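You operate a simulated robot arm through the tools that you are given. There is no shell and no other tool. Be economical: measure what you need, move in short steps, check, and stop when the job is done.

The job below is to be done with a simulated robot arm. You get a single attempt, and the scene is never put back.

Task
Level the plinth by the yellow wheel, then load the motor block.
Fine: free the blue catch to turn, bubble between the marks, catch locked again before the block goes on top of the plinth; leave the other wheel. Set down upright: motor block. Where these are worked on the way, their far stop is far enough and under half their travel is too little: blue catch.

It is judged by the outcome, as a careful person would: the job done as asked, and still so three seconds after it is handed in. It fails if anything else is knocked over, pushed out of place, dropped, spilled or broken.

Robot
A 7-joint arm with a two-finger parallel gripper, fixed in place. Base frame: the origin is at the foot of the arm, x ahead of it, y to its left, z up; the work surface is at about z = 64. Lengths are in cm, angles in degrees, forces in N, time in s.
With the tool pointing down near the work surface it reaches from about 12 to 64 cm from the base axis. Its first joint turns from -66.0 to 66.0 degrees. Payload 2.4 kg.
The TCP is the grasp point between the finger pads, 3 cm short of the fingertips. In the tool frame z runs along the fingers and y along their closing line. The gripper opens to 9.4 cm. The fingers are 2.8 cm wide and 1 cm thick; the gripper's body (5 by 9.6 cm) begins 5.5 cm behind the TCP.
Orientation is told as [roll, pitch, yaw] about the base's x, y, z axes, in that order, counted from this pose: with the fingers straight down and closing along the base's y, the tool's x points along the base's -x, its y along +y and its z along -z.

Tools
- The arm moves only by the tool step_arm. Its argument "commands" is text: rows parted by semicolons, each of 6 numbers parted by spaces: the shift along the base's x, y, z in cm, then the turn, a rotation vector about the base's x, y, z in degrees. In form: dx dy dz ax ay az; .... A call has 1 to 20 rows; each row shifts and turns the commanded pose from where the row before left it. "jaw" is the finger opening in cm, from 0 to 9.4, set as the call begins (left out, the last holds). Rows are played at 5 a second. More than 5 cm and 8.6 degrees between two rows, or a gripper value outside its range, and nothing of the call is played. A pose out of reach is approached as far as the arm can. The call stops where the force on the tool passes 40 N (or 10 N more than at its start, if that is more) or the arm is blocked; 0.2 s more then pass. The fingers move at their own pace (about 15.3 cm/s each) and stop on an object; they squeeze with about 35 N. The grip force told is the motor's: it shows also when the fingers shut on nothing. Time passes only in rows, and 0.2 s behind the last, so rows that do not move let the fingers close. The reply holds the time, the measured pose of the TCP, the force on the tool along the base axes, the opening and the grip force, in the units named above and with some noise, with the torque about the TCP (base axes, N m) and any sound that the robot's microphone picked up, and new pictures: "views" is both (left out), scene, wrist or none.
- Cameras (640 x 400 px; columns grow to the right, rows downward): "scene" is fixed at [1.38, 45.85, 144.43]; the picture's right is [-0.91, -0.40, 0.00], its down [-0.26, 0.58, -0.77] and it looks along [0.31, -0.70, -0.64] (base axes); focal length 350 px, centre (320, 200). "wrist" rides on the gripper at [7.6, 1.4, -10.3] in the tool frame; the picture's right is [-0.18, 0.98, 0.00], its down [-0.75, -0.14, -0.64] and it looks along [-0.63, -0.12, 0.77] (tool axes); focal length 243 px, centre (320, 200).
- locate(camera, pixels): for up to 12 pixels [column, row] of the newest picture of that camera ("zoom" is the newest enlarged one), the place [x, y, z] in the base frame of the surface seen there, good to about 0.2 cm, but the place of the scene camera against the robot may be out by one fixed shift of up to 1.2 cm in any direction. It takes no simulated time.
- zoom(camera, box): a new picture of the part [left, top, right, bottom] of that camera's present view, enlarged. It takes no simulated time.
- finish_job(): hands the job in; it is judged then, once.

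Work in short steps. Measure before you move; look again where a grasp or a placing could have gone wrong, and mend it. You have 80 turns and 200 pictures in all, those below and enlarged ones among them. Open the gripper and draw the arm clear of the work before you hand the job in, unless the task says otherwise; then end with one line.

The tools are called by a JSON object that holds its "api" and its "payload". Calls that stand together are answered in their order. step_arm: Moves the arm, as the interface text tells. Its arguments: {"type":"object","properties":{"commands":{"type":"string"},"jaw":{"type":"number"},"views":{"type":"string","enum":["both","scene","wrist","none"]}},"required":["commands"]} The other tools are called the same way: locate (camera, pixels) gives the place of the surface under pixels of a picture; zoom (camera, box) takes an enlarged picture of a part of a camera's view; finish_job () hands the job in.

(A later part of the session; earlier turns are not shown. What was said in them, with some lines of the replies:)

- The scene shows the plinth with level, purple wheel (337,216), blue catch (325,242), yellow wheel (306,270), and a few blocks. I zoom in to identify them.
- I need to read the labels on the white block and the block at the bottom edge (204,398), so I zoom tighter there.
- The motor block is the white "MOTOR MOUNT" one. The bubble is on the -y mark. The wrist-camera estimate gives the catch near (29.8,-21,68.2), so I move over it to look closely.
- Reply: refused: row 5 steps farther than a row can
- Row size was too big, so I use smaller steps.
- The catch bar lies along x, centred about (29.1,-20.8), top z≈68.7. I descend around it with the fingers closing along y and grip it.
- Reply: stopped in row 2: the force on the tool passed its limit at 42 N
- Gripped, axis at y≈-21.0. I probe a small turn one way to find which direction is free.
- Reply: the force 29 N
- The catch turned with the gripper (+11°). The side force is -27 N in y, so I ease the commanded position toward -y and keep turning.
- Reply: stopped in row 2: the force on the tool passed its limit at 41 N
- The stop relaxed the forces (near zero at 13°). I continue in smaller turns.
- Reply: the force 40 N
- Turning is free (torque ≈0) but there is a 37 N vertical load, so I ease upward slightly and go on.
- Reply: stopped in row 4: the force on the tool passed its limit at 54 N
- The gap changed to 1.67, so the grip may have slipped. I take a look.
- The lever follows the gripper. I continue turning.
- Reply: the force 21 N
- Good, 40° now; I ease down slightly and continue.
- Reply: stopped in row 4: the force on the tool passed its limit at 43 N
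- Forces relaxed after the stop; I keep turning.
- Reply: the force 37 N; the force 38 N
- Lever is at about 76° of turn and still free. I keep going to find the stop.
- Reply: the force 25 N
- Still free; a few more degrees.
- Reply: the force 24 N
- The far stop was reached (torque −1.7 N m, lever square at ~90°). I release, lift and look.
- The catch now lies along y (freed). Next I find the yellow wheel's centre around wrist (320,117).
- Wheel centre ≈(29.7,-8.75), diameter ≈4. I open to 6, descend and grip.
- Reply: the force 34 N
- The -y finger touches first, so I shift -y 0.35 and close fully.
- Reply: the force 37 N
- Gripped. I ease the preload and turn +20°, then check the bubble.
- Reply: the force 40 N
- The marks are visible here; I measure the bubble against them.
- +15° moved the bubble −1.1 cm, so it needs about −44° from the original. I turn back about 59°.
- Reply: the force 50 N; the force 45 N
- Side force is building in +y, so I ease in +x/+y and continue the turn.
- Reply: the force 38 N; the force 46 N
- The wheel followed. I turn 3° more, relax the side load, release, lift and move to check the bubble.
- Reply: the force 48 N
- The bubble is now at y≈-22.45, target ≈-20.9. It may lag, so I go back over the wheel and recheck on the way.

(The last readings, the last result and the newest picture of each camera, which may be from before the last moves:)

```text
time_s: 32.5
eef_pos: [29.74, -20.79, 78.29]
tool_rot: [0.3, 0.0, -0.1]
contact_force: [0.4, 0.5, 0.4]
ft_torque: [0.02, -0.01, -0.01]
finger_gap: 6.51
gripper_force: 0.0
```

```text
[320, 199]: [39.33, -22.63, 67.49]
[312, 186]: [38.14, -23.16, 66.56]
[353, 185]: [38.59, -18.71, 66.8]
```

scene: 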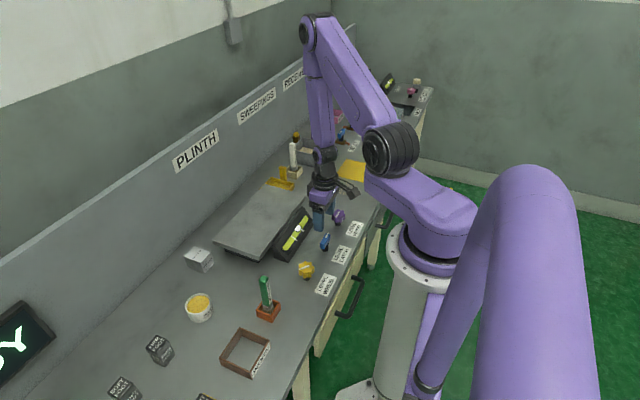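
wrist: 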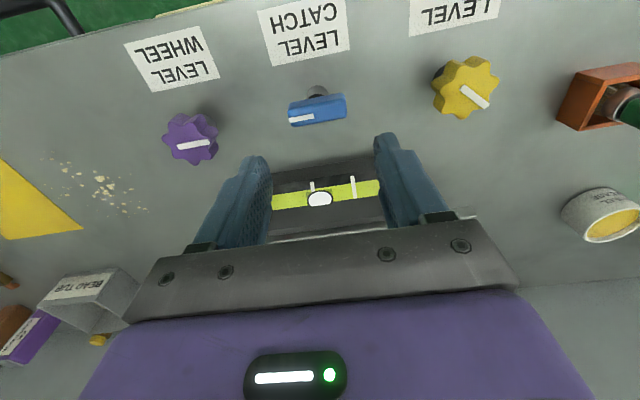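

Settled at -22.5, so roughly −38° more is needed. I regrip the wheel at yaw +45°, so the turn ends where the wrist camera can see the level.

{"api": "step_arm", "payload": {"commands": "0 2 0 0 0 8;0 2 0 0 0 8;0 2 0 0 0 8;0 2 0 0 0 8;0 2 0 0 0 8;0 2.05 0 0 0 5;0 0 0 0 0 0;0 0 -4 0 0 0;0 0 -4 0 0 0;0 0 -2 0 0 0;0 0 0 0 0 0", "jaw": 6.2, "views": "wrist"}}

{"api": "zoom", "payload": {"camera": "wrist", "box": [200, 80, 440, 230]}}

```text
time_s: 34.9
eef_pos: [29.68, -8.63, 68.4]
tool_rot: [0.1, -0.1, 44.9]
contact_force: [0.5, 0.4, 0.4]
ft_torque: [0.01, 0.03, 0.01]
finger_gap: 6.21
gripper_force: 0.0
```

wrist: 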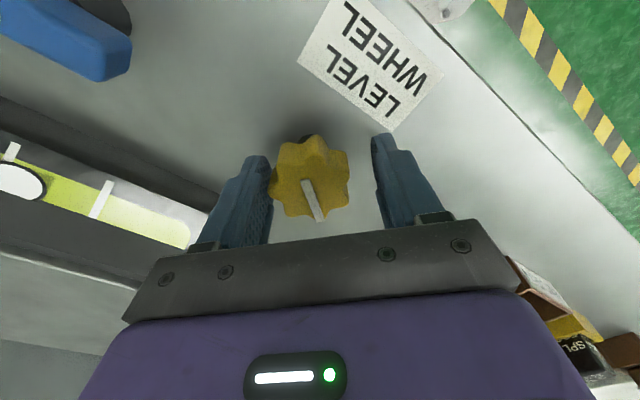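

```text
2.67 times, centred on (320, 155) of wrist
```

zoom: 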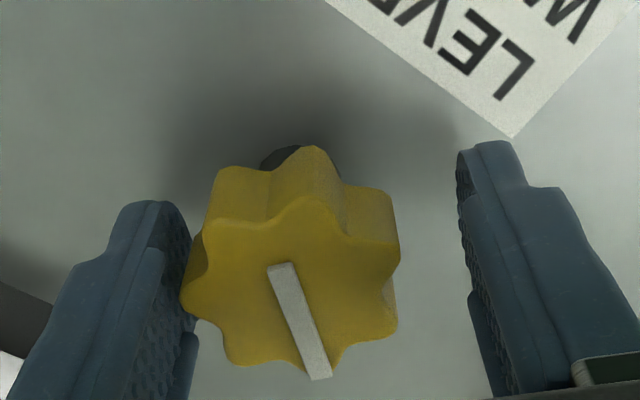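

The wheel is nearer the left finger; I shift along it and close.

{"api": "step_arm", "payload": {"commands": "0.2 -0.25 0 0 0 0;0 0 0 0 0 0", "jaw": 4.9, "views": "none"}}

{"api": "step_arm", "payload": {"commands": "0 0 0 0 0 0;0 0 0 0 0 0", "jaw": 2, "views": "wrist"}}

{"api": "zoom", "payload": {"camera": "wrist", "box": [200, 80, 440, 230]}}

```text
time_s: 35.5
eef_pos: [29.72, -8.96, 68.34]
tool_rot: [0.2, 0.0, 44.8]
contact_force: [0.0, 0.5, 0.0]
ft_torque: [-0.01, -0.03, 0.01]
finger_gap: 4.92
gripper_force: 0.1
```

```text
time_s: 36.1
eef_pos: [30.04, -8.96, 68.32]
tool_rot: [-0.1, -0.2, 44.8]
contact_force: [7.5, -13.8, -2.3]
ft_torque: [0.27, -0.14, 0.02]
finger_gap: 4.22
gripper_force: 45.1
```

wrist: 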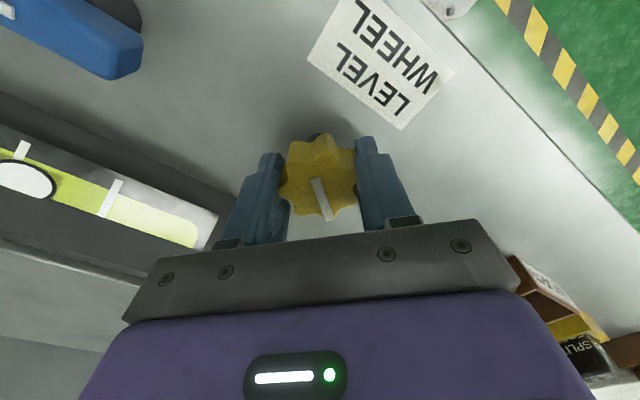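

```text
2.67 times, centred on (320, 155) of wrist
```

zoom: 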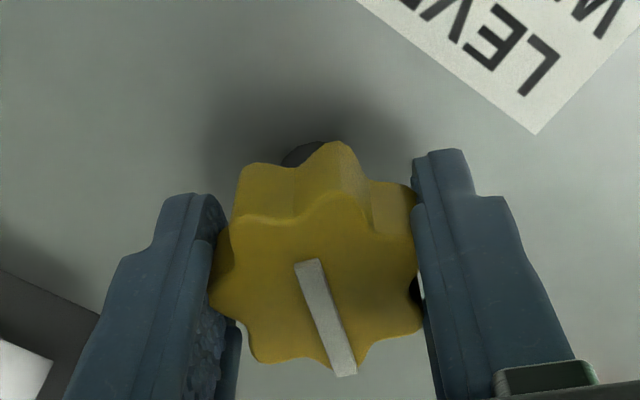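

Gripped. I turn −30° (to yaw ≈15°) and look at the bubble.

{"api": "step_arm", "payload": {"commands": "0.03 -0.06 0 0 0 -3;0 0 0 0 0 -3;0 0 0 0 0 -3;0 0 0 0 0 -3;0 0 0 0 0 -3;0 0 0 0 0 0", "views": "none"}}

{"api": "step_arm", "payload": {"commands": "0 0 0 0 0 -3;0 0 0 0 0 -3;0 0 0 0 0 -3;0 0 0 0 0 -3;0 0 0 0 0 -3;0 0 0 0 0 0", "views": "wrist"}}

{"api": "zoom", "payload": {"camera": "wrist", "box": [0, 100, 400, 350]}}

```text
time_s: 37.5
eef_pos: [29.89, -8.97, 68.29]
tool_rot: [0.3, -0.2, 30.1]
contact_force: [13.7, 8.1, 19.6]
ft_torque: [-0.09, -0.27, -0.02]
finger_gap: 4.2
gripper_force: 45.1
```

```text
time_s: 38.9
eef_pos: [29.99, -9.0, 68.42]
tool_rot: [0.3, 0.1, 15.0]
contact_force: [9.4, 19.9, -27.2]
ft_torque: [-0.3, 0.16, 0.01]
finger_gap: 4.22
gripper_force: 45.1
```

wrist: 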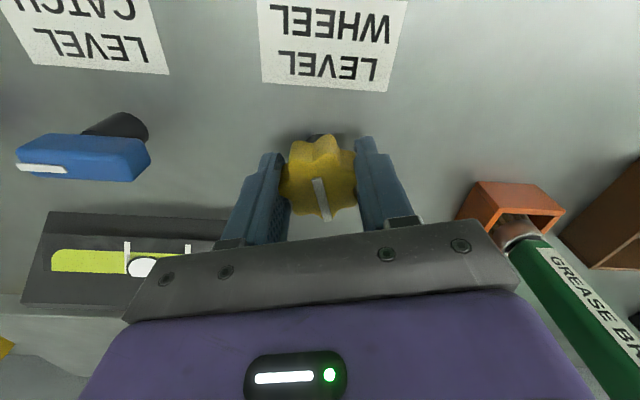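

```text
1.60 times, centred on (200, 225) of wrist
```

zoom: 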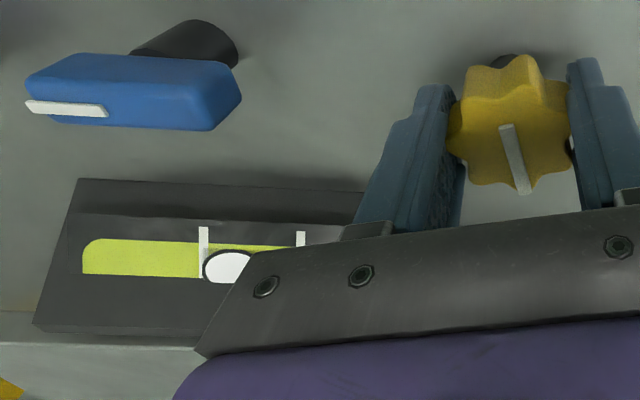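

{"api": "locate", "payload": {"camera": "wrist", "pixels": [[143, 266], [127, 257], [188, 252], [130, 268], [155, 264]]}}

```text
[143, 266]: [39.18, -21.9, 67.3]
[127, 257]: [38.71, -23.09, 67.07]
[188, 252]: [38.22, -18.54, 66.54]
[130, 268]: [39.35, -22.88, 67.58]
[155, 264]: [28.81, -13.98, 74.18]
```

Bubble centre ≈-21.8; another −25° or so is needed. I turn in two steps, easing +y.

{"api": "step_arm", "payload": {"commands": "0 0.06 -0.06 0 0 -3;0 0 0 0 0 -3;0 0 0 0 0 -3;0 0 0 0 0 -3;0 0 0 0 0 -3;0 0 0 0 0 0", "views": "none"}}

{"api": "step_arm", "payload": {"commands": "0.04 0.04 0 0 0 -3;0 0 0 0 0 -3;0 0 0 0 0 -3;0 0 0 0 0 0", "views": "none"}}

{"api": "step_arm", "payload": {"commands": "0 0 0 0 0 0;0 0 0 0 0 0", "jaw": 6.5, "views": "none"}}

{"api": "step_arm", "payload": {"commands": "0 0 4 0 0 0;0 0 4 0 0 0;0 -2 2 0 0 8;0 -2 0 0 0 1;0 -2 0 0 0 0;0 -2 0 0 0 0;0 -2 0 0 0 0;0 -2 0 0 0 0;0 0 0 0 0 0;0 0 0 0 0 0"}}

{"api": "zoom", "payload": {"camera": "wrist", "box": [160, 20, 480, 220]}}

```text
time_s: 40.3
eef_pos: [29.96, -9.01, 68.39]
tool_rot: [0.0, -0.1, -0.1]
contact_force: [7.5, 14.6, 24.4]
ft_torque: [0.13, 0.03, 0.02]
finger_gap: 4.16
gripper_force: 45.3
```

```text
time_s: 41.3
eef_pos: [29.98, -8.97, 68.25]
tool_rot: [0.1, -0.2, -9.4]
contact_force: [3.0, 0.3, 39.3]
ft_torque: [-0.36, 0.13, -0.01]
finger_gap: 4.17
gripper_force: 44.9
```

```text
time_s: 41.9
eef_pos: [29.93, -8.9, 68.2]
tool_rot: [0.2, -0.1, -9.1]
contact_force: [-0.2, -0.3, -0.1]
ft_torque: [0.0, -0.01, 0.0]
finger_gap: 6.52
gripper_force: 0.0
```

```text
time_s: 44.1
eef_pos: [30.26, -20.93, 78.16]
tool_rot: [0.3, 0.1, -0.1]
contact_force: [0.0, -0.2, -0.5]
ft_torque: [-0.01, 0.01, -0.04]
finger_gap: 6.48
gripper_force: 0.0
```

scene: 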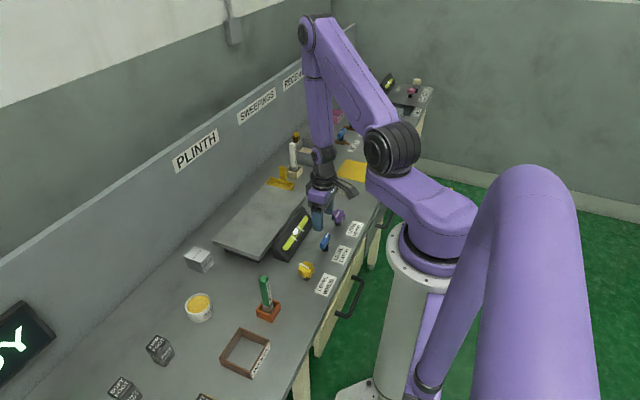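
wrist: 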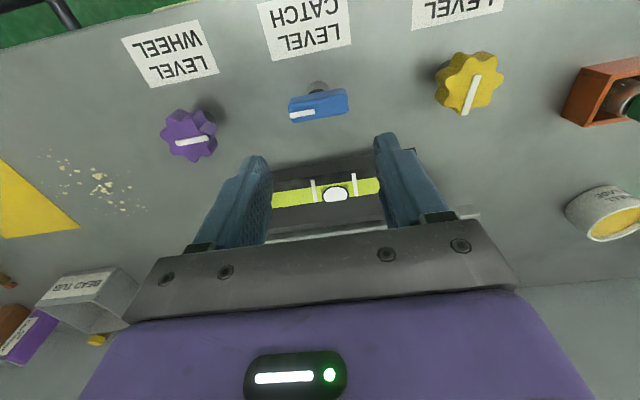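

```text
2.00 times, centred on (320, 120) of wrist
```

zoom: 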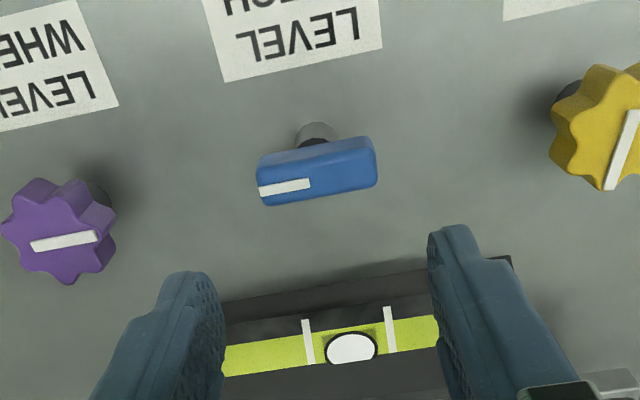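

{"api": "locate", "payload": {"camera": "wrist", "pixels": [[336, 194], [314, 190], [355, 184], [313, 184]]}}

{"api": "zoom", "payload": {"camera": "scene", "box": [260, 200, 350, 290]}}

```text
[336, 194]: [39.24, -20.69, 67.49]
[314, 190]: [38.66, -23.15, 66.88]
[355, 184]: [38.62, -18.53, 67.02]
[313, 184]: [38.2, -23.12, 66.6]
```

```text
4.44 times, centred on (305, 245) of scene
```

zoom: 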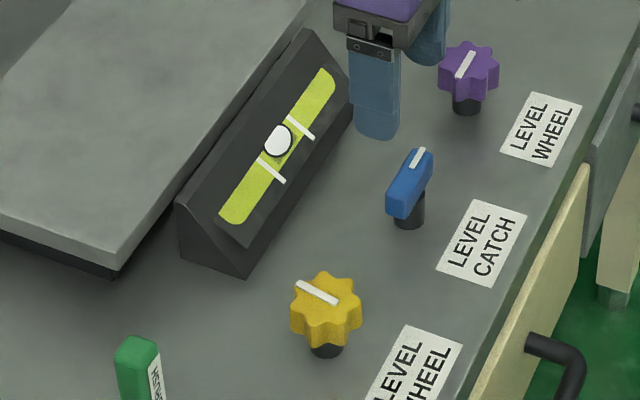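

Bubble at -20.7, between marks -23.1 and -18.5 (centred). Now I relock the catch: grip it again with yaw ≈95°.

{"api": "step_arm", "payload": {"commands": "-0.4 -0.2 0 0 0 8;-0.4 -0.1 0 0 0 8;0 0 0 0 0 8;0 0 0 0 0 8;0 0 0 0 0 8;0 0 0 0 0 8;0 0 0 0 0 8;0 0 0 0 0 8;0 0 0 0 0 8;0 0 0 0 0 8;0 0 0 0 0 8;0 0 0 0 0 7;0 0 0 0 0 0;0 0 -4 0 0 0;0 0 -4 0 0 0;0 0 -1.2 0 0 0;0 0 0 0 0 0", "jaw": 5, "views": "wrist"}}

{"api": "zoom", "payload": {"camera": "wrist", "box": [200, 80, 440, 230]}}

```text
time_s: 47.7
eef_pos: [28.95, -21.29, 68.84]
tool_rot: [0.0, 0.0, 94.9]
contact_force: [0.2, 0.3, -0.2]
ft_torque: [-0.01, -0.03, -0.01]
finger_gap: 5.01
gripper_force: 0.1
```

wrist: 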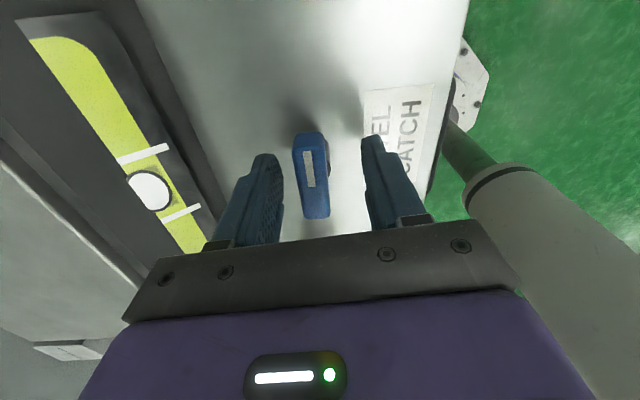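

```text
2.67 times, centred on (320, 155) of wrist
```

zoom: 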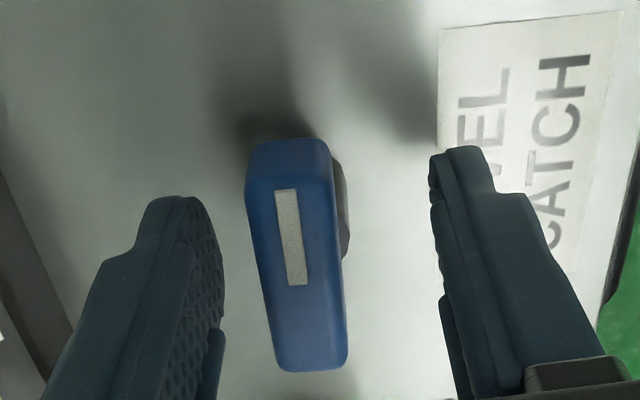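

Lever is slightly toward +x of centre. I shift +0.3 in x and close.

{"api": "step_arm", "payload": {"commands": "0.3 0 0.1 0 0 0;0 0 0 0 0 0", "jaw": 3, "views": "none"}}

{"api": "step_arm", "payload": {"commands": "0 0 0 0 0 0;0 0 0 0 0 0", "jaw": 0, "views": "none"}}

{"api": "step_arm", "payload": {"commands": "0 0 0 0 0 -3;0 0 0 0 0 -3;0 0 0 0 0 -3;0 0 0 0 0 0", "views": "wrist"}}

```text
time_s: 48.3
eef_pos: [29.38, -21.27, 69.12]
tool_rot: [0.2, -0.1, 94.9]
contact_force: [0.6, -0.2, -0.4]
ft_torque: [0.02, -0.03, 0.01]
finger_gap: 2.99
gripper_force: 0.0
```

```text
time_s: 48.9
eef_pos: [29.51, -21.29, 69.09]
tool_rot: [0.0, 0.0, 94.9]
contact_force: [11.1, 7.0, -1.2]
ft_torque: [-0.03, -0.15, -1.15]
finger_gap: 1.86
gripper_force: 45.3
```

```text
time_s: 49.9
eef_pos: [29.45, -21.4, 69.22]
tool_rot: [0.3, -0.1, 85.9]
contact_force: [1.8, 0.7, -24.8]
ft_torque: [-0.83, -0.63, 0.03]
finger_gap: 1.66
gripper_force: 44.7
```

wrist: 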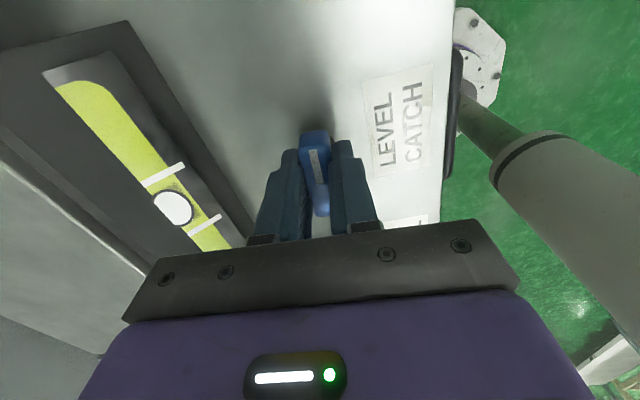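

The grip is good and the bubble still sits between the marks. I continue turning back in small steps.

{"api": "step_arm", "payload": {"commands": "0 0 -0.1 0 0 -3;0 0 0 0 0 -3;0 0 0 0 0 -3;0 0 0 0 0 -3;0 0 0 0 0 -3;0 0 0 0 0 0", "views": "none"}}

{"api": "step_arm", "payload": {"commands": "0 0 0 0 0 -3;0 0 0 0 0 -3;0 0 0 0 0 -3;0 0 0 0 0 -3;0 0 0 0 0 -3;0 0 0 0 0 0", "views": "none"}}

```text
time_s: 51.1
eef_pos: [29.34, -21.29, 69.02]
tool_rot: [0.2, 0.0, 72.3]
contact_force: [-2.1, 2.9, 4.6]
ft_torque: [-0.89, -0.22, -0.02]
finger_gap: 1.68
gripper_force: 44.7
stopped in row 5: the force on the tool passed its limit at 42 N (the readings are from after the stop); the commanded pose is now the measured one
```

```text
time_s: 52.5
eef_pos: [29.28, -21.25, 69.04]
tool_rot: [0.3, 0.0, 57.3]
contact_force: [-10.3, -0.8, -14.8]
ft_torque: [-0.14, -0.7, 0.05]
finger_gap: 1.65
gripper_force: 45.5
```

Now at 57°, turning freely; I carry on.

{"api": "step_arm", "payload": {"commands": "-0.04 0 -0.04 0 0 -3;0 0 0 0 0 -3;0 0 0 0 0 -3;0 0 0 0 0 -3;0 0 0 0 0 -3;0 0 0 0 0 0", "views": "none"}}

{"api": "step_arm", "payload": {"commands": "-0.03 0 0 0 0 -3;0 0 0 0 0 -3;0 0 0 0 0 -3;0 0 0 0 0 -3;0 0 0 0 0 -3;0 0 0 0 0 0", "views": "none"}}

{"api": "step_arm", "payload": {"commands": "0 0 0 0 0 -3;0 0 0 0 0 -3;0 0 0 0 0 -3;0 0 0 0 0 -3;0 0 0 0 0 0", "views": "none"}}

```text
time_s: 53.7
eef_pos: [29.18, -21.15, 69.14]
tool_rot: [0.4, 0.0, 43.4]
contact_force: [-3.5, 2.9, 8.9]
ft_torque: [-0.63, -0.67, 0.01]
finger_gap: 1.69
gripper_force: 45.1
stopped in row 5: the force on the tool passed its limit at 42 N (the readings are from after the stop); the commanded pose is now the measured one
```

```text
time_s: 55.1
eef_pos: [29.19, -21.18, 69.03]
tool_rot: [0.5, 0.1, 28.3]
contact_force: [2.5, 18.5, 8.3]
ft_torque: [-0.36, -0.79, 0.06]
finger_gap: 1.71
gripper_force: 44.8
```

```text
time_s: 56.3
eef_pos: [29.19, -21.22, 69.08]
tool_rot: [0.5, 0.2, 16.5]
contact_force: [8.6, 33.9, -2.6]
ft_torque: [-0.28, -0.71, 0.11]
finger_gap: 1.69
gripper_force: 44.9
```

At 16°; I ease +y and continue to the locked stop.

{"api": "step_arm", "payload": {"commands": "0.02 0.12 0 0 0 -3;0 0 0 0 0 -3;0 0 0 0 0 -3;0 0 0 0 0 0", "views": "none"}}

{"api": "step_arm", "payload": {"commands": "0 0.05 0 0 0 -3;0 0 0 0 0 -3;0 0 0 0 0 -3;0 0 0 0 0 0", "views": "wrist"}}

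{"api": "zoom", "payload": {"camera": "wrist", "box": [220, 100, 420, 225]}}

```text
time_s: 57.3
eef_pos: [29.12, -20.98, 69.06]
tool_rot: [0.5, 0.2, 7.3]
contact_force: [1.1, 27.3, 20.4]
ft_torque: [-0.44, 0.09, 0.08]
finger_gap: 1.68
gripper_force: 44.9
```

```text
time_s: 58.0
eef_pos: [29.2, -20.96, 69.08]
tool_rot: [0.5, 0.2, -0.3]
contact_force: [-5.5, 3.3, 9.1]
ft_torque: [-0.88, -1.12, 0.29]
finger_gap: 1.7
gripper_force: 45.7
stopped in row 3: the force on the tool passed its limit at 45 N (the readings are from after the stop); the commanded pose is now the measured one
```

wrist: 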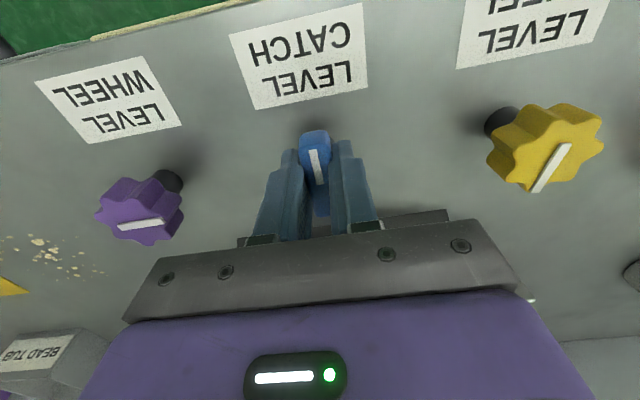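

```text
3.20 times, centred on (320, 162) of wrist
```

zoom: 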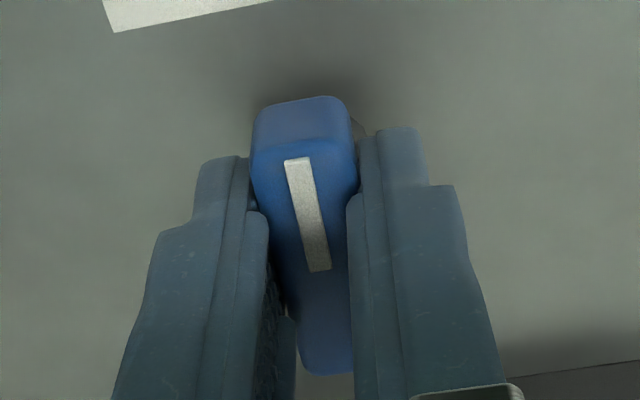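

Torque begins to resist (+0.29). I push a few more degrees to make sure it's at the locked stop.

{"api": "step_arm", "payload": {"commands": "0 0 0 0 0 -3;0 0 0 0 0 -2;0 0 0 0 0 0", "views": "none"}}

```text
time_s: 58.9
eef_pos: [29.18, -21.0, 69.1]
tool_rot: [0.6, 0.3, -5.1]
contact_force: [-0.8, 8.2, -4.8]
ft_torque: [-0.59, -0.4, 1.62]
finger_gap: 1.86
gripper_force: 45.1
```

Torque is +1.6 N m and the pads slipped on the lever, so it is at the locked stop. I release, lift and inspect.

{"api": "step_arm", "payload": {"commands": "0 0 0 0 0 1;0 0 0 0 0 0", "jaw": 5, "views": "none"}}

{"api": "step_arm", "payload": {"commands": "0 0 4 0 0 2;0 0 4 0 0 2;0 0 4 -0.6 -0.3 0;0 0 2 0 0 0;0 0 0 0 0 0"}}

{"api": "zoom", "payload": {"camera": "scene", "box": [260, 200, 350, 290]}}

{"api": "zoom", "payload": {"camera": "wrist", "box": [160, 20, 480, 220]}}

```text
time_s: 59.5
eef_pos: [29.17, -21.27, 69.15]
tool_rot: [0.6, 0.3, -4.5]
contact_force: [0.3, -0.2, 0.2]
ft_torque: [0.0, 0.03, 0.02]
finger_gap: 4.98
gripper_force: 0.1
```

```text
time_s: 60.6
eef_pos: [29.43, -20.8, 83.1]
tool_rot: [0.0, -0.1, -0.5]
contact_force: [-0.2, 0.1, 1.1]
ft_torque: [-0.01, 0.03, -0.01]
finger_gap: 5.0
gripper_force: 0.0
```

scene: 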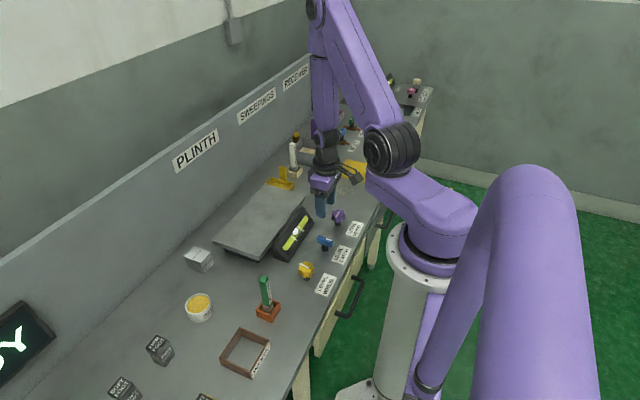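
wrist: 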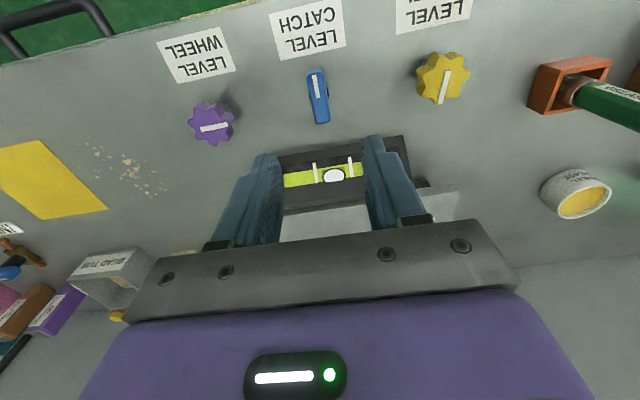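

```text
4.44 times, centred on (305, 245) of scene
```

zoom: 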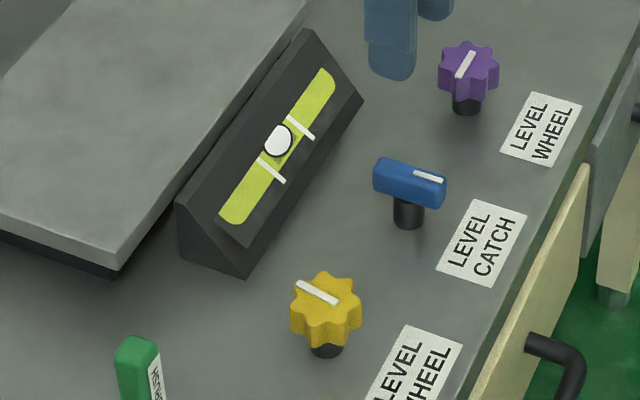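

```text
2.00 times, centred on (320, 120) of wrist
```

zoom: 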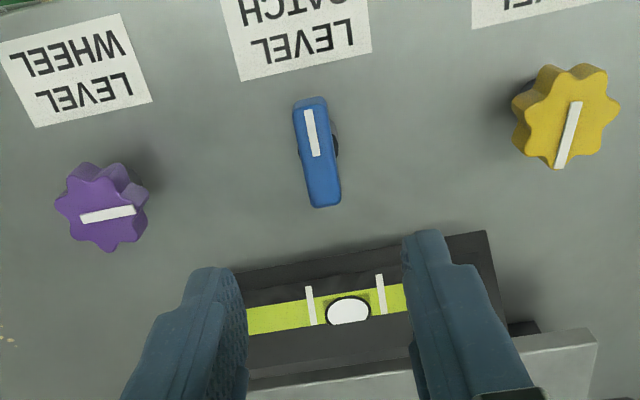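

Catch is back in its original orientation and the bubble is centred. Now I go above the motor block.

{"api": "step_arm", "payload": {"commands": "2.5 2 1 0 0 0;2.5 2 0 0 0 0;2.5 2 0 0 0 0;2.5 2 0 0 0 0;2.5 2 0 0 0 0;2.5 2 0 0 0 0;2.5 2 0 0 0 0;2.5 2 0 0 0 0;2.5 2 0 0 0 0;2 2 0 0 0 0;0 0 0 0 0 0", "jaw": 9}}

```text
time_s: 63.0
eef_pos: [53.57, -1.15, 84.18]
tool_rot: [-0.1, -0.1, -0.4]
contact_force: [-0.5, -0.8, -0.6]
ft_torque: [-0.02, -0.01, 0.0]
finger_gap: 9.0
gripper_force: 0.1
```

scene: 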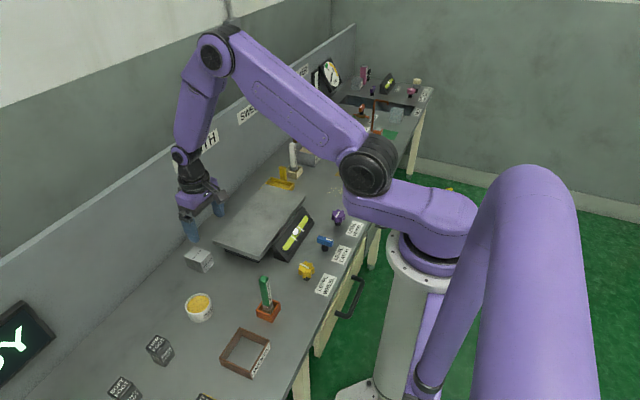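
wrist: 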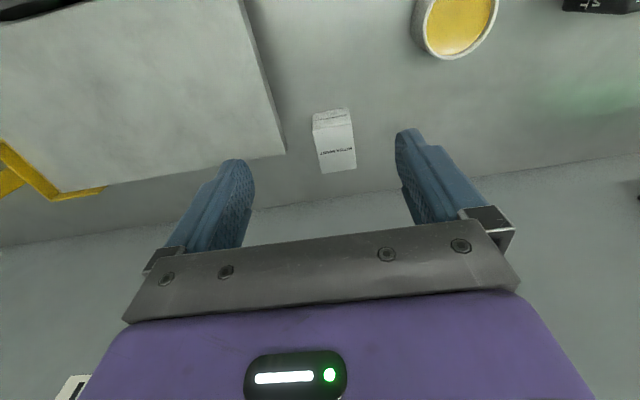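

{"api": "zoom", "payload": {"camera": "wrist", "box": [200, 70, 440, 220]}}

{"api": "locate", "payload": {"camera": "wrist", "pixels": [[317, 127], [349, 123], [322, 170], [354, 166], [336, 148], [314, 115], [283, 150], [240, 10], [60, 190], [268, 85], [330, 190], [345, 200]]}}

```text
2.67 times, centred on (320, 145) of wrist
```

zoom: 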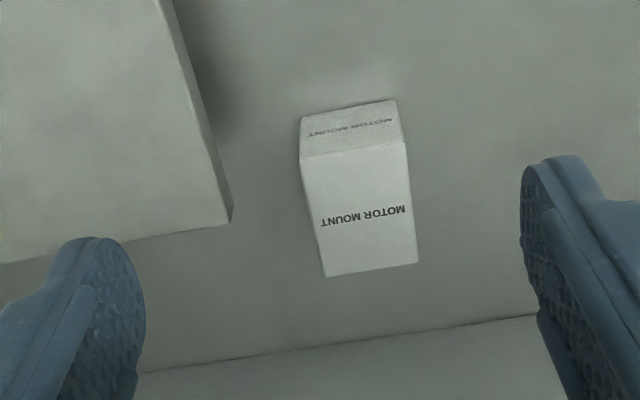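

```text
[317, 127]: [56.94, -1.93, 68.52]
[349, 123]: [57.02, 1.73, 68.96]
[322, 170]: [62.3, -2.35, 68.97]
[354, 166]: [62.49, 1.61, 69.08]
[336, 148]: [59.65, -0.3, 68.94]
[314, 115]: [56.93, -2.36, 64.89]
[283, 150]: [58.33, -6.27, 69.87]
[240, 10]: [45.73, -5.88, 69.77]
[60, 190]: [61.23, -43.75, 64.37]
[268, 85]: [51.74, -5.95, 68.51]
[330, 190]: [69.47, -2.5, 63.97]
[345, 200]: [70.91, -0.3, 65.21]
```

Block: x 56.9–62.4, y −2.2–1.7, top 69; plinth edge at y≈-6. I open to 6.5 and go down around (59.7,-0.25).

{"api": "step_arm", "payload": {"commands": "3 0.45 0 0 0 0.4;3.1 0.45 -1 0 0 0;0 0 -4 0 0 0;0 0 -4 0 0 0;0 0 -3 0 0 0;0 0 0 0 0 0", "jaw": 6.5}}

{"api": "zoom", "payload": {"camera": "wrist", "box": [160, 70, 480, 270]}}

```text
time_s: 64.5
eef_pos: [59.53, -0.31, 71.51]
tool_rot: [-0.1, -0.2, 0.0]
contact_force: [0.5, -0.2, 0.2]
ft_torque: [-0.01, 0.02, 0.01]
finger_gap: 6.5
gripper_force: 0.0
```

scene: 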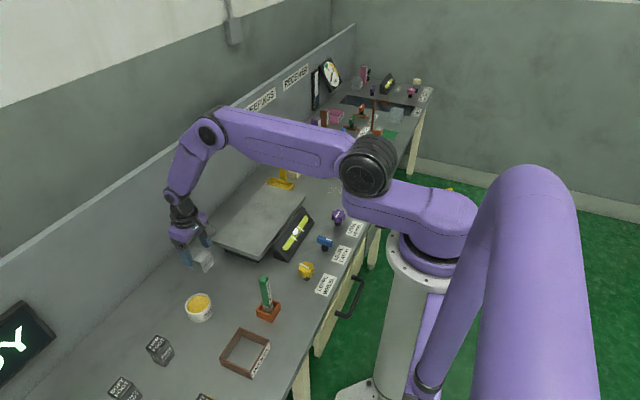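
wrist: 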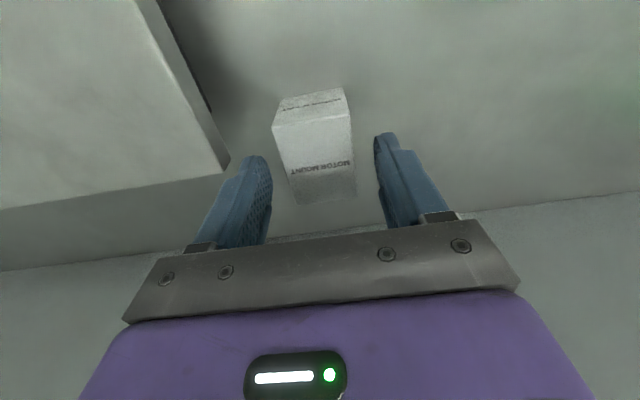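

```text
2.00 times, centred on (320, 170) of wrist
```

zoom: 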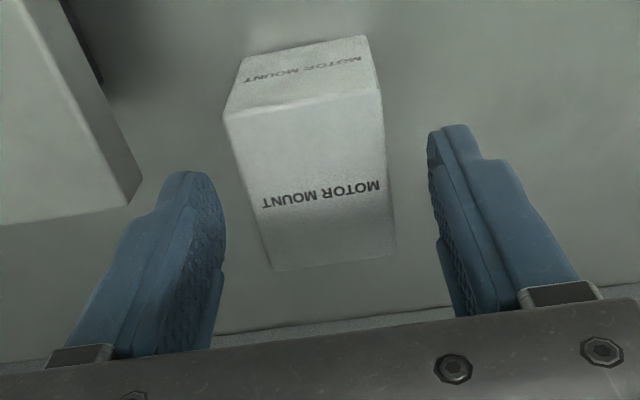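

Block is centred between the fingers; I descend to TCP z≈67.5 and close.

{"api": "step_arm", "payload": {"commands": "0 0 -2.5 0 0 0;0 0 -1.6 0 0 0;0 0 0 0 0 0", "views": "none"}}

{"api": "step_arm", "payload": {"commands": "0 0 0 0 0 0;0 0 0 0 0 0;0 0 0 0 0 0", "jaw": 2.5, "views": "none"}}

{"api": "step_arm", "payload": {"commands": "0 0 1 0 0 0;0 0 2 0 0 0;0 0 3 0 0 0;0 0 3 0 0 0;0 0 0 0 0 0"}}

```text
time_s: 65.2
eef_pos: [59.94, -0.19, 67.77]
tool_rot: [-0.1, 0.0, -0.1]
contact_force: [-0.2, -0.1, 0.1]
ft_torque: [-0.03, -0.01, 0.01]
finger_gap: 6.5
gripper_force: 0.1
```

```text
time_s: 66.0
eef_pos: [59.81, -0.27, 67.91]
tool_rot: [0.0, 0.0, 0.1]
contact_force: [0.4, -1.3, 1.2]
ft_torque: [0.04, -0.03, -0.03]
finger_gap: 4.94
gripper_force: 35.7
```

```text
time_s: 67.2
eef_pos: [59.9, -0.06, 76.9]
tool_rot: [0.0, -0.1, 0.0]
contact_force: [-0.7, 0.7, -5.2]
ft_torque: [-0.01, 0.01, -0.01]
finger_gap: 4.91
gripper_force: 35.2
```

scene: 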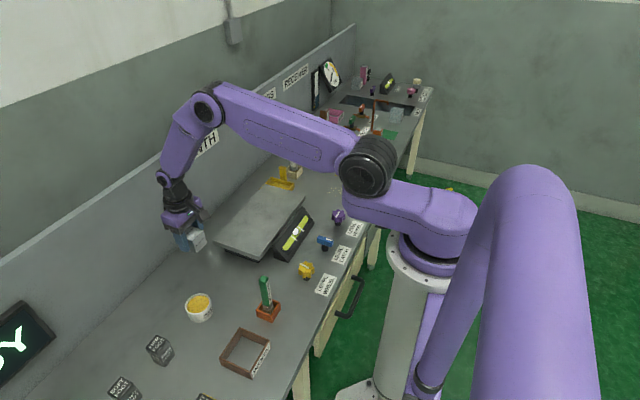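
wrist: 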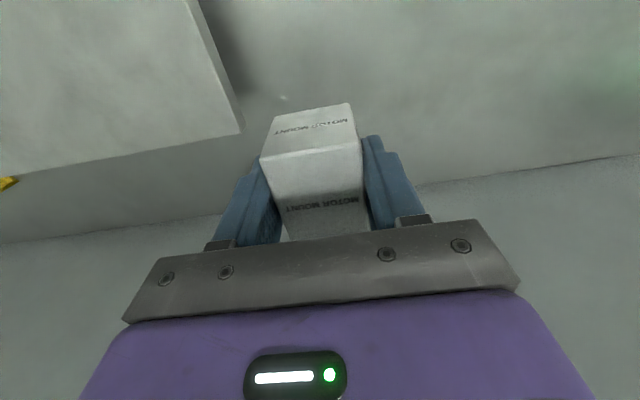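

Block lifted level (gap 4.9). I carry it to the plinth centre (51,-20) with clearance.

{"api": "step_arm", "payload": {"commands": "0 0 2 0 0 0;-1 -2 0 0 0 0;-1 -2 0 0 0 0;-1 -2 0 0 0 0;-1 -2 0 0 0 0;-1 -2 0 0 0 0;-1 -2 0 0 0 0;-1 -2 0 0 0 0;-1 -2 0 0 0 0;-0.9 -2 0 0 0 0;0 -2 0 0 0 0;0 0 -2 0 0 0;0 0 -1.5 0 0 0;0 0 0 0 0 0"}}

{"api": "locate", "payload": {"camera": "wrist", "pixels": [[150, 130], [480, 130], [320, 90], [180, 60]]}}

```text
time_s: 70.2
eef_pos: [50.89, -20.1, 75.47]
tool_rot: [-0.1, -0.1, 0.0]
contact_force: [-0.5, 0.3, -4.5]
ft_torque: [-0.01, 0.04, -0.01]
finger_gap: 4.92
gripper_force: 35.1
```

scene: 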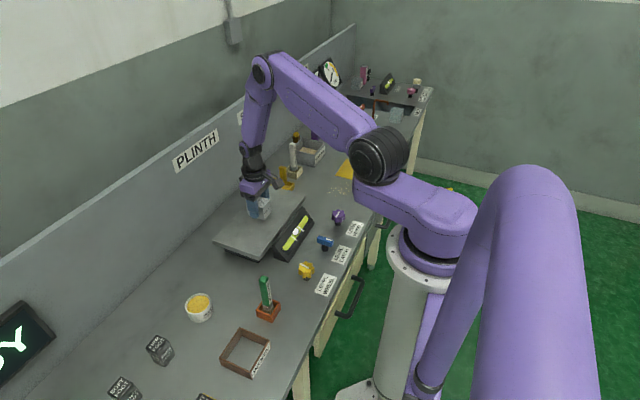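
wrist: 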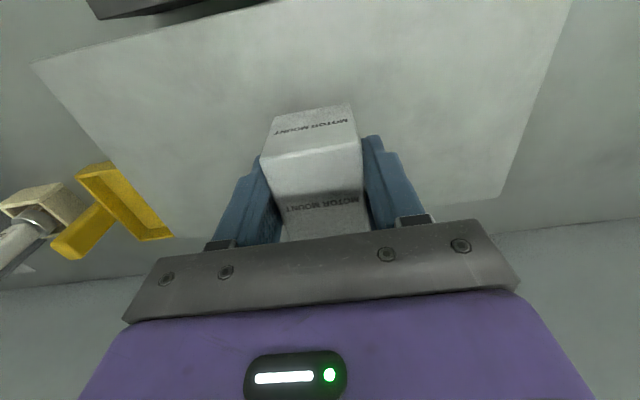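

```text
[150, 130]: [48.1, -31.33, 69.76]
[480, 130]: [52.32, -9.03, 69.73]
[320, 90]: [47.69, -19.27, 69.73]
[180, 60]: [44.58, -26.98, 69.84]
```

Over the plinth centre (top z 69.75). I lower gently, watching the vertical force.

{"api": "step_arm", "payload": {"commands": "0 0 -0.8 0 0 0;0 0 -0.5 0 0 0;0 0 -0.2 0 0 0;0 0 0 0 0 0", "views": "none"}}

{"api": "step_arm", "payload": {"commands": "0 0 -0.15 0 0 0;0 0 0 0 0 0", "views": "none"}}

```text
time_s: 71.2
eef_pos: [50.72, -20.21, 73.98]
tool_rot: [-0.1, -0.1, 0.0]
contact_force: [-0.3, 0.6, -4.0]
ft_torque: [0.01, 0.01, -0.05]
finger_gap: 4.96
gripper_force: 34.9
```

```text
time_s: 71.8
eef_pos: [50.88, -20.06, 73.86]
tool_rot: [-0.1, 0.0, 0.0]
contact_force: [0.3, 0.0, -3.9]
ft_torque: [-0.01, 0.0, 0.03]
finger_gap: 4.95
gripper_force: 35.2
```

No contact yet (−4 N is the block's weight), so I lower a little more.

{"api": "step_arm", "payload": {"commands": "0 0 -0.1 0 0 0;0 0 0 0 0 0", "views": "none"}}

{"api": "step_arm", "payload": {"commands": "0 0 -0.1 0 0 0;0 0 0 0 0 0", "views": "wrist"}}

```text
time_s: 72.5
eef_pos: [50.95, -20.1, 73.64]
tool_rot: [-0.2, -0.2, 0.0]
contact_force: [0.1, -0.1, -4.0]
ft_torque: [-0.01, 0.01, -0.01]
finger_gap: 4.93
gripper_force: 35.5
```

```text
time_s: 73.0
eef_pos: [50.86, -20.21, 73.64]
tool_rot: [-0.1, -0.2, -0.1]
contact_force: [-1.7, -0.9, 1.0]
ft_torque: [0.09, 0.04, 0.06]
finger_gap: 4.94
gripper_force: 34.9
```

wrist: 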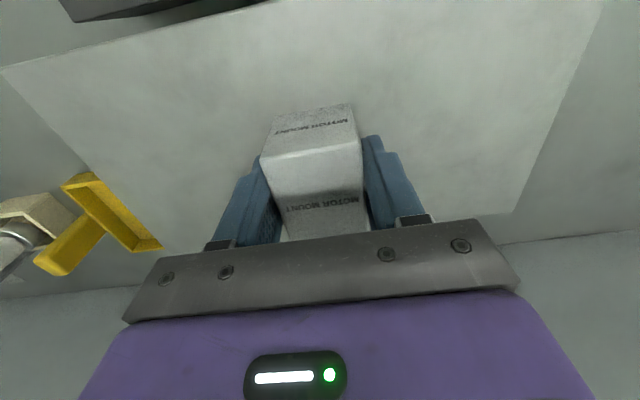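

Contact made (force rose to +1 N). I open gently and lift straight up, then back away.

{"api": "step_arm", "payload": {"commands": "0 0 0 0 0 0;0 0 0 0 0 0;0 0 0 0 0 0", "jaw": 7.5, "views": "none"}}

{"api": "step_arm", "payload": {"commands": "0 0 2 0 0 0;0 0 4 0 0 0;0 0 4 0 0 0;0 0 4 0 0 0;-2 3 2 0 0 0;-2 4 0 0 0 0;-2 4 0 0 0 0;-2 4 0 0 0 0;-2 4 0 0 0 0;0 0 0 0 0 0;0 0 0 0 0 0"}}

{"api": "zoom", "payload": {"camera": "scene", "box": [200, 170, 370, 300]}}

{"api": "zoom", "payload": {"camera": "wrist", "box": [0, 0, 400, 250]}}

```text
time_s: 73.8
eef_pos: [50.93, -20.02, 73.6]
tool_rot: [-0.1, -0.1, 0.1]
contact_force: [0.0, 0.2, 1.1]
ft_torque: [0.01, -0.01, -0.01]
finger_gap: 7.49
gripper_force: 0.1
```

```text
time_s: 76.2
eef_pos: [40.75, -1.44, 89.53]
tool_rot: [0.0, -0.1, 0.0]
contact_force: [0.1, 0.0, 0.4]
ft_torque: [-0.01, 0.01, 0.0]
finger_gap: 7.51
gripper_force: 0.0
```

scene: 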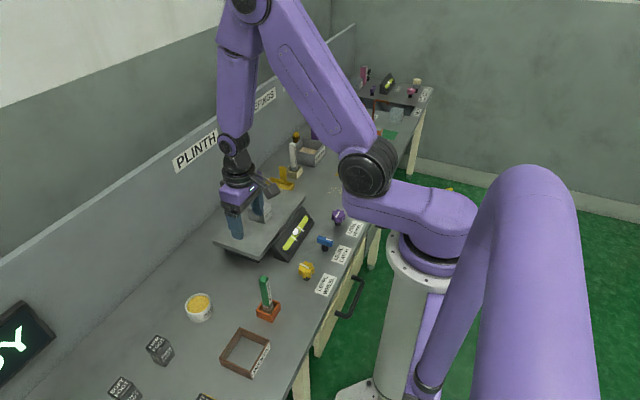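
wrist: 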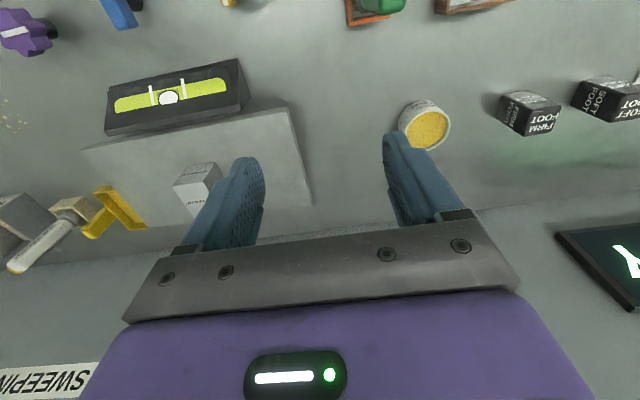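

```text
3.08 times, centred on (285, 235) of scene
```

zoom: 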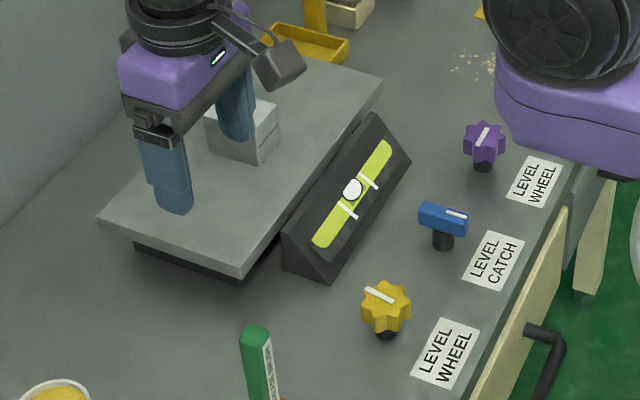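

```text
1.60 times, centred on (200, 125) of wrist
```

zoom: 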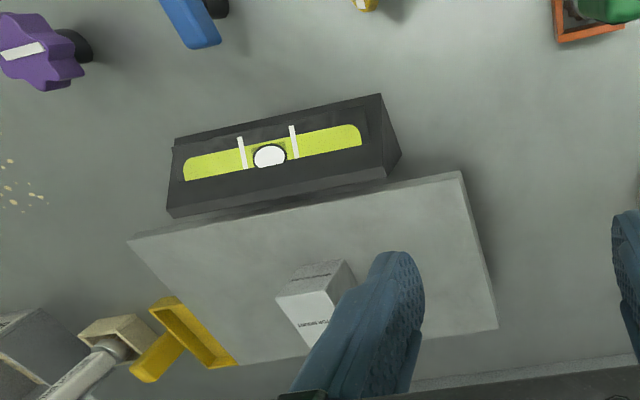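

The block stands upright on the plinth, the bubble is between the marks, the catch is in its locked position, and the arm is clear with the jaws open. I hand the job in.

{"api": "finish_job", "payload": {}}

```text
The job is handed in.
```

The job is handed in. I levelled the plinth with the yellow wheel only, locked the blue catch again, then set the motor block upright on top; the bubble was still between the marks with the block on.
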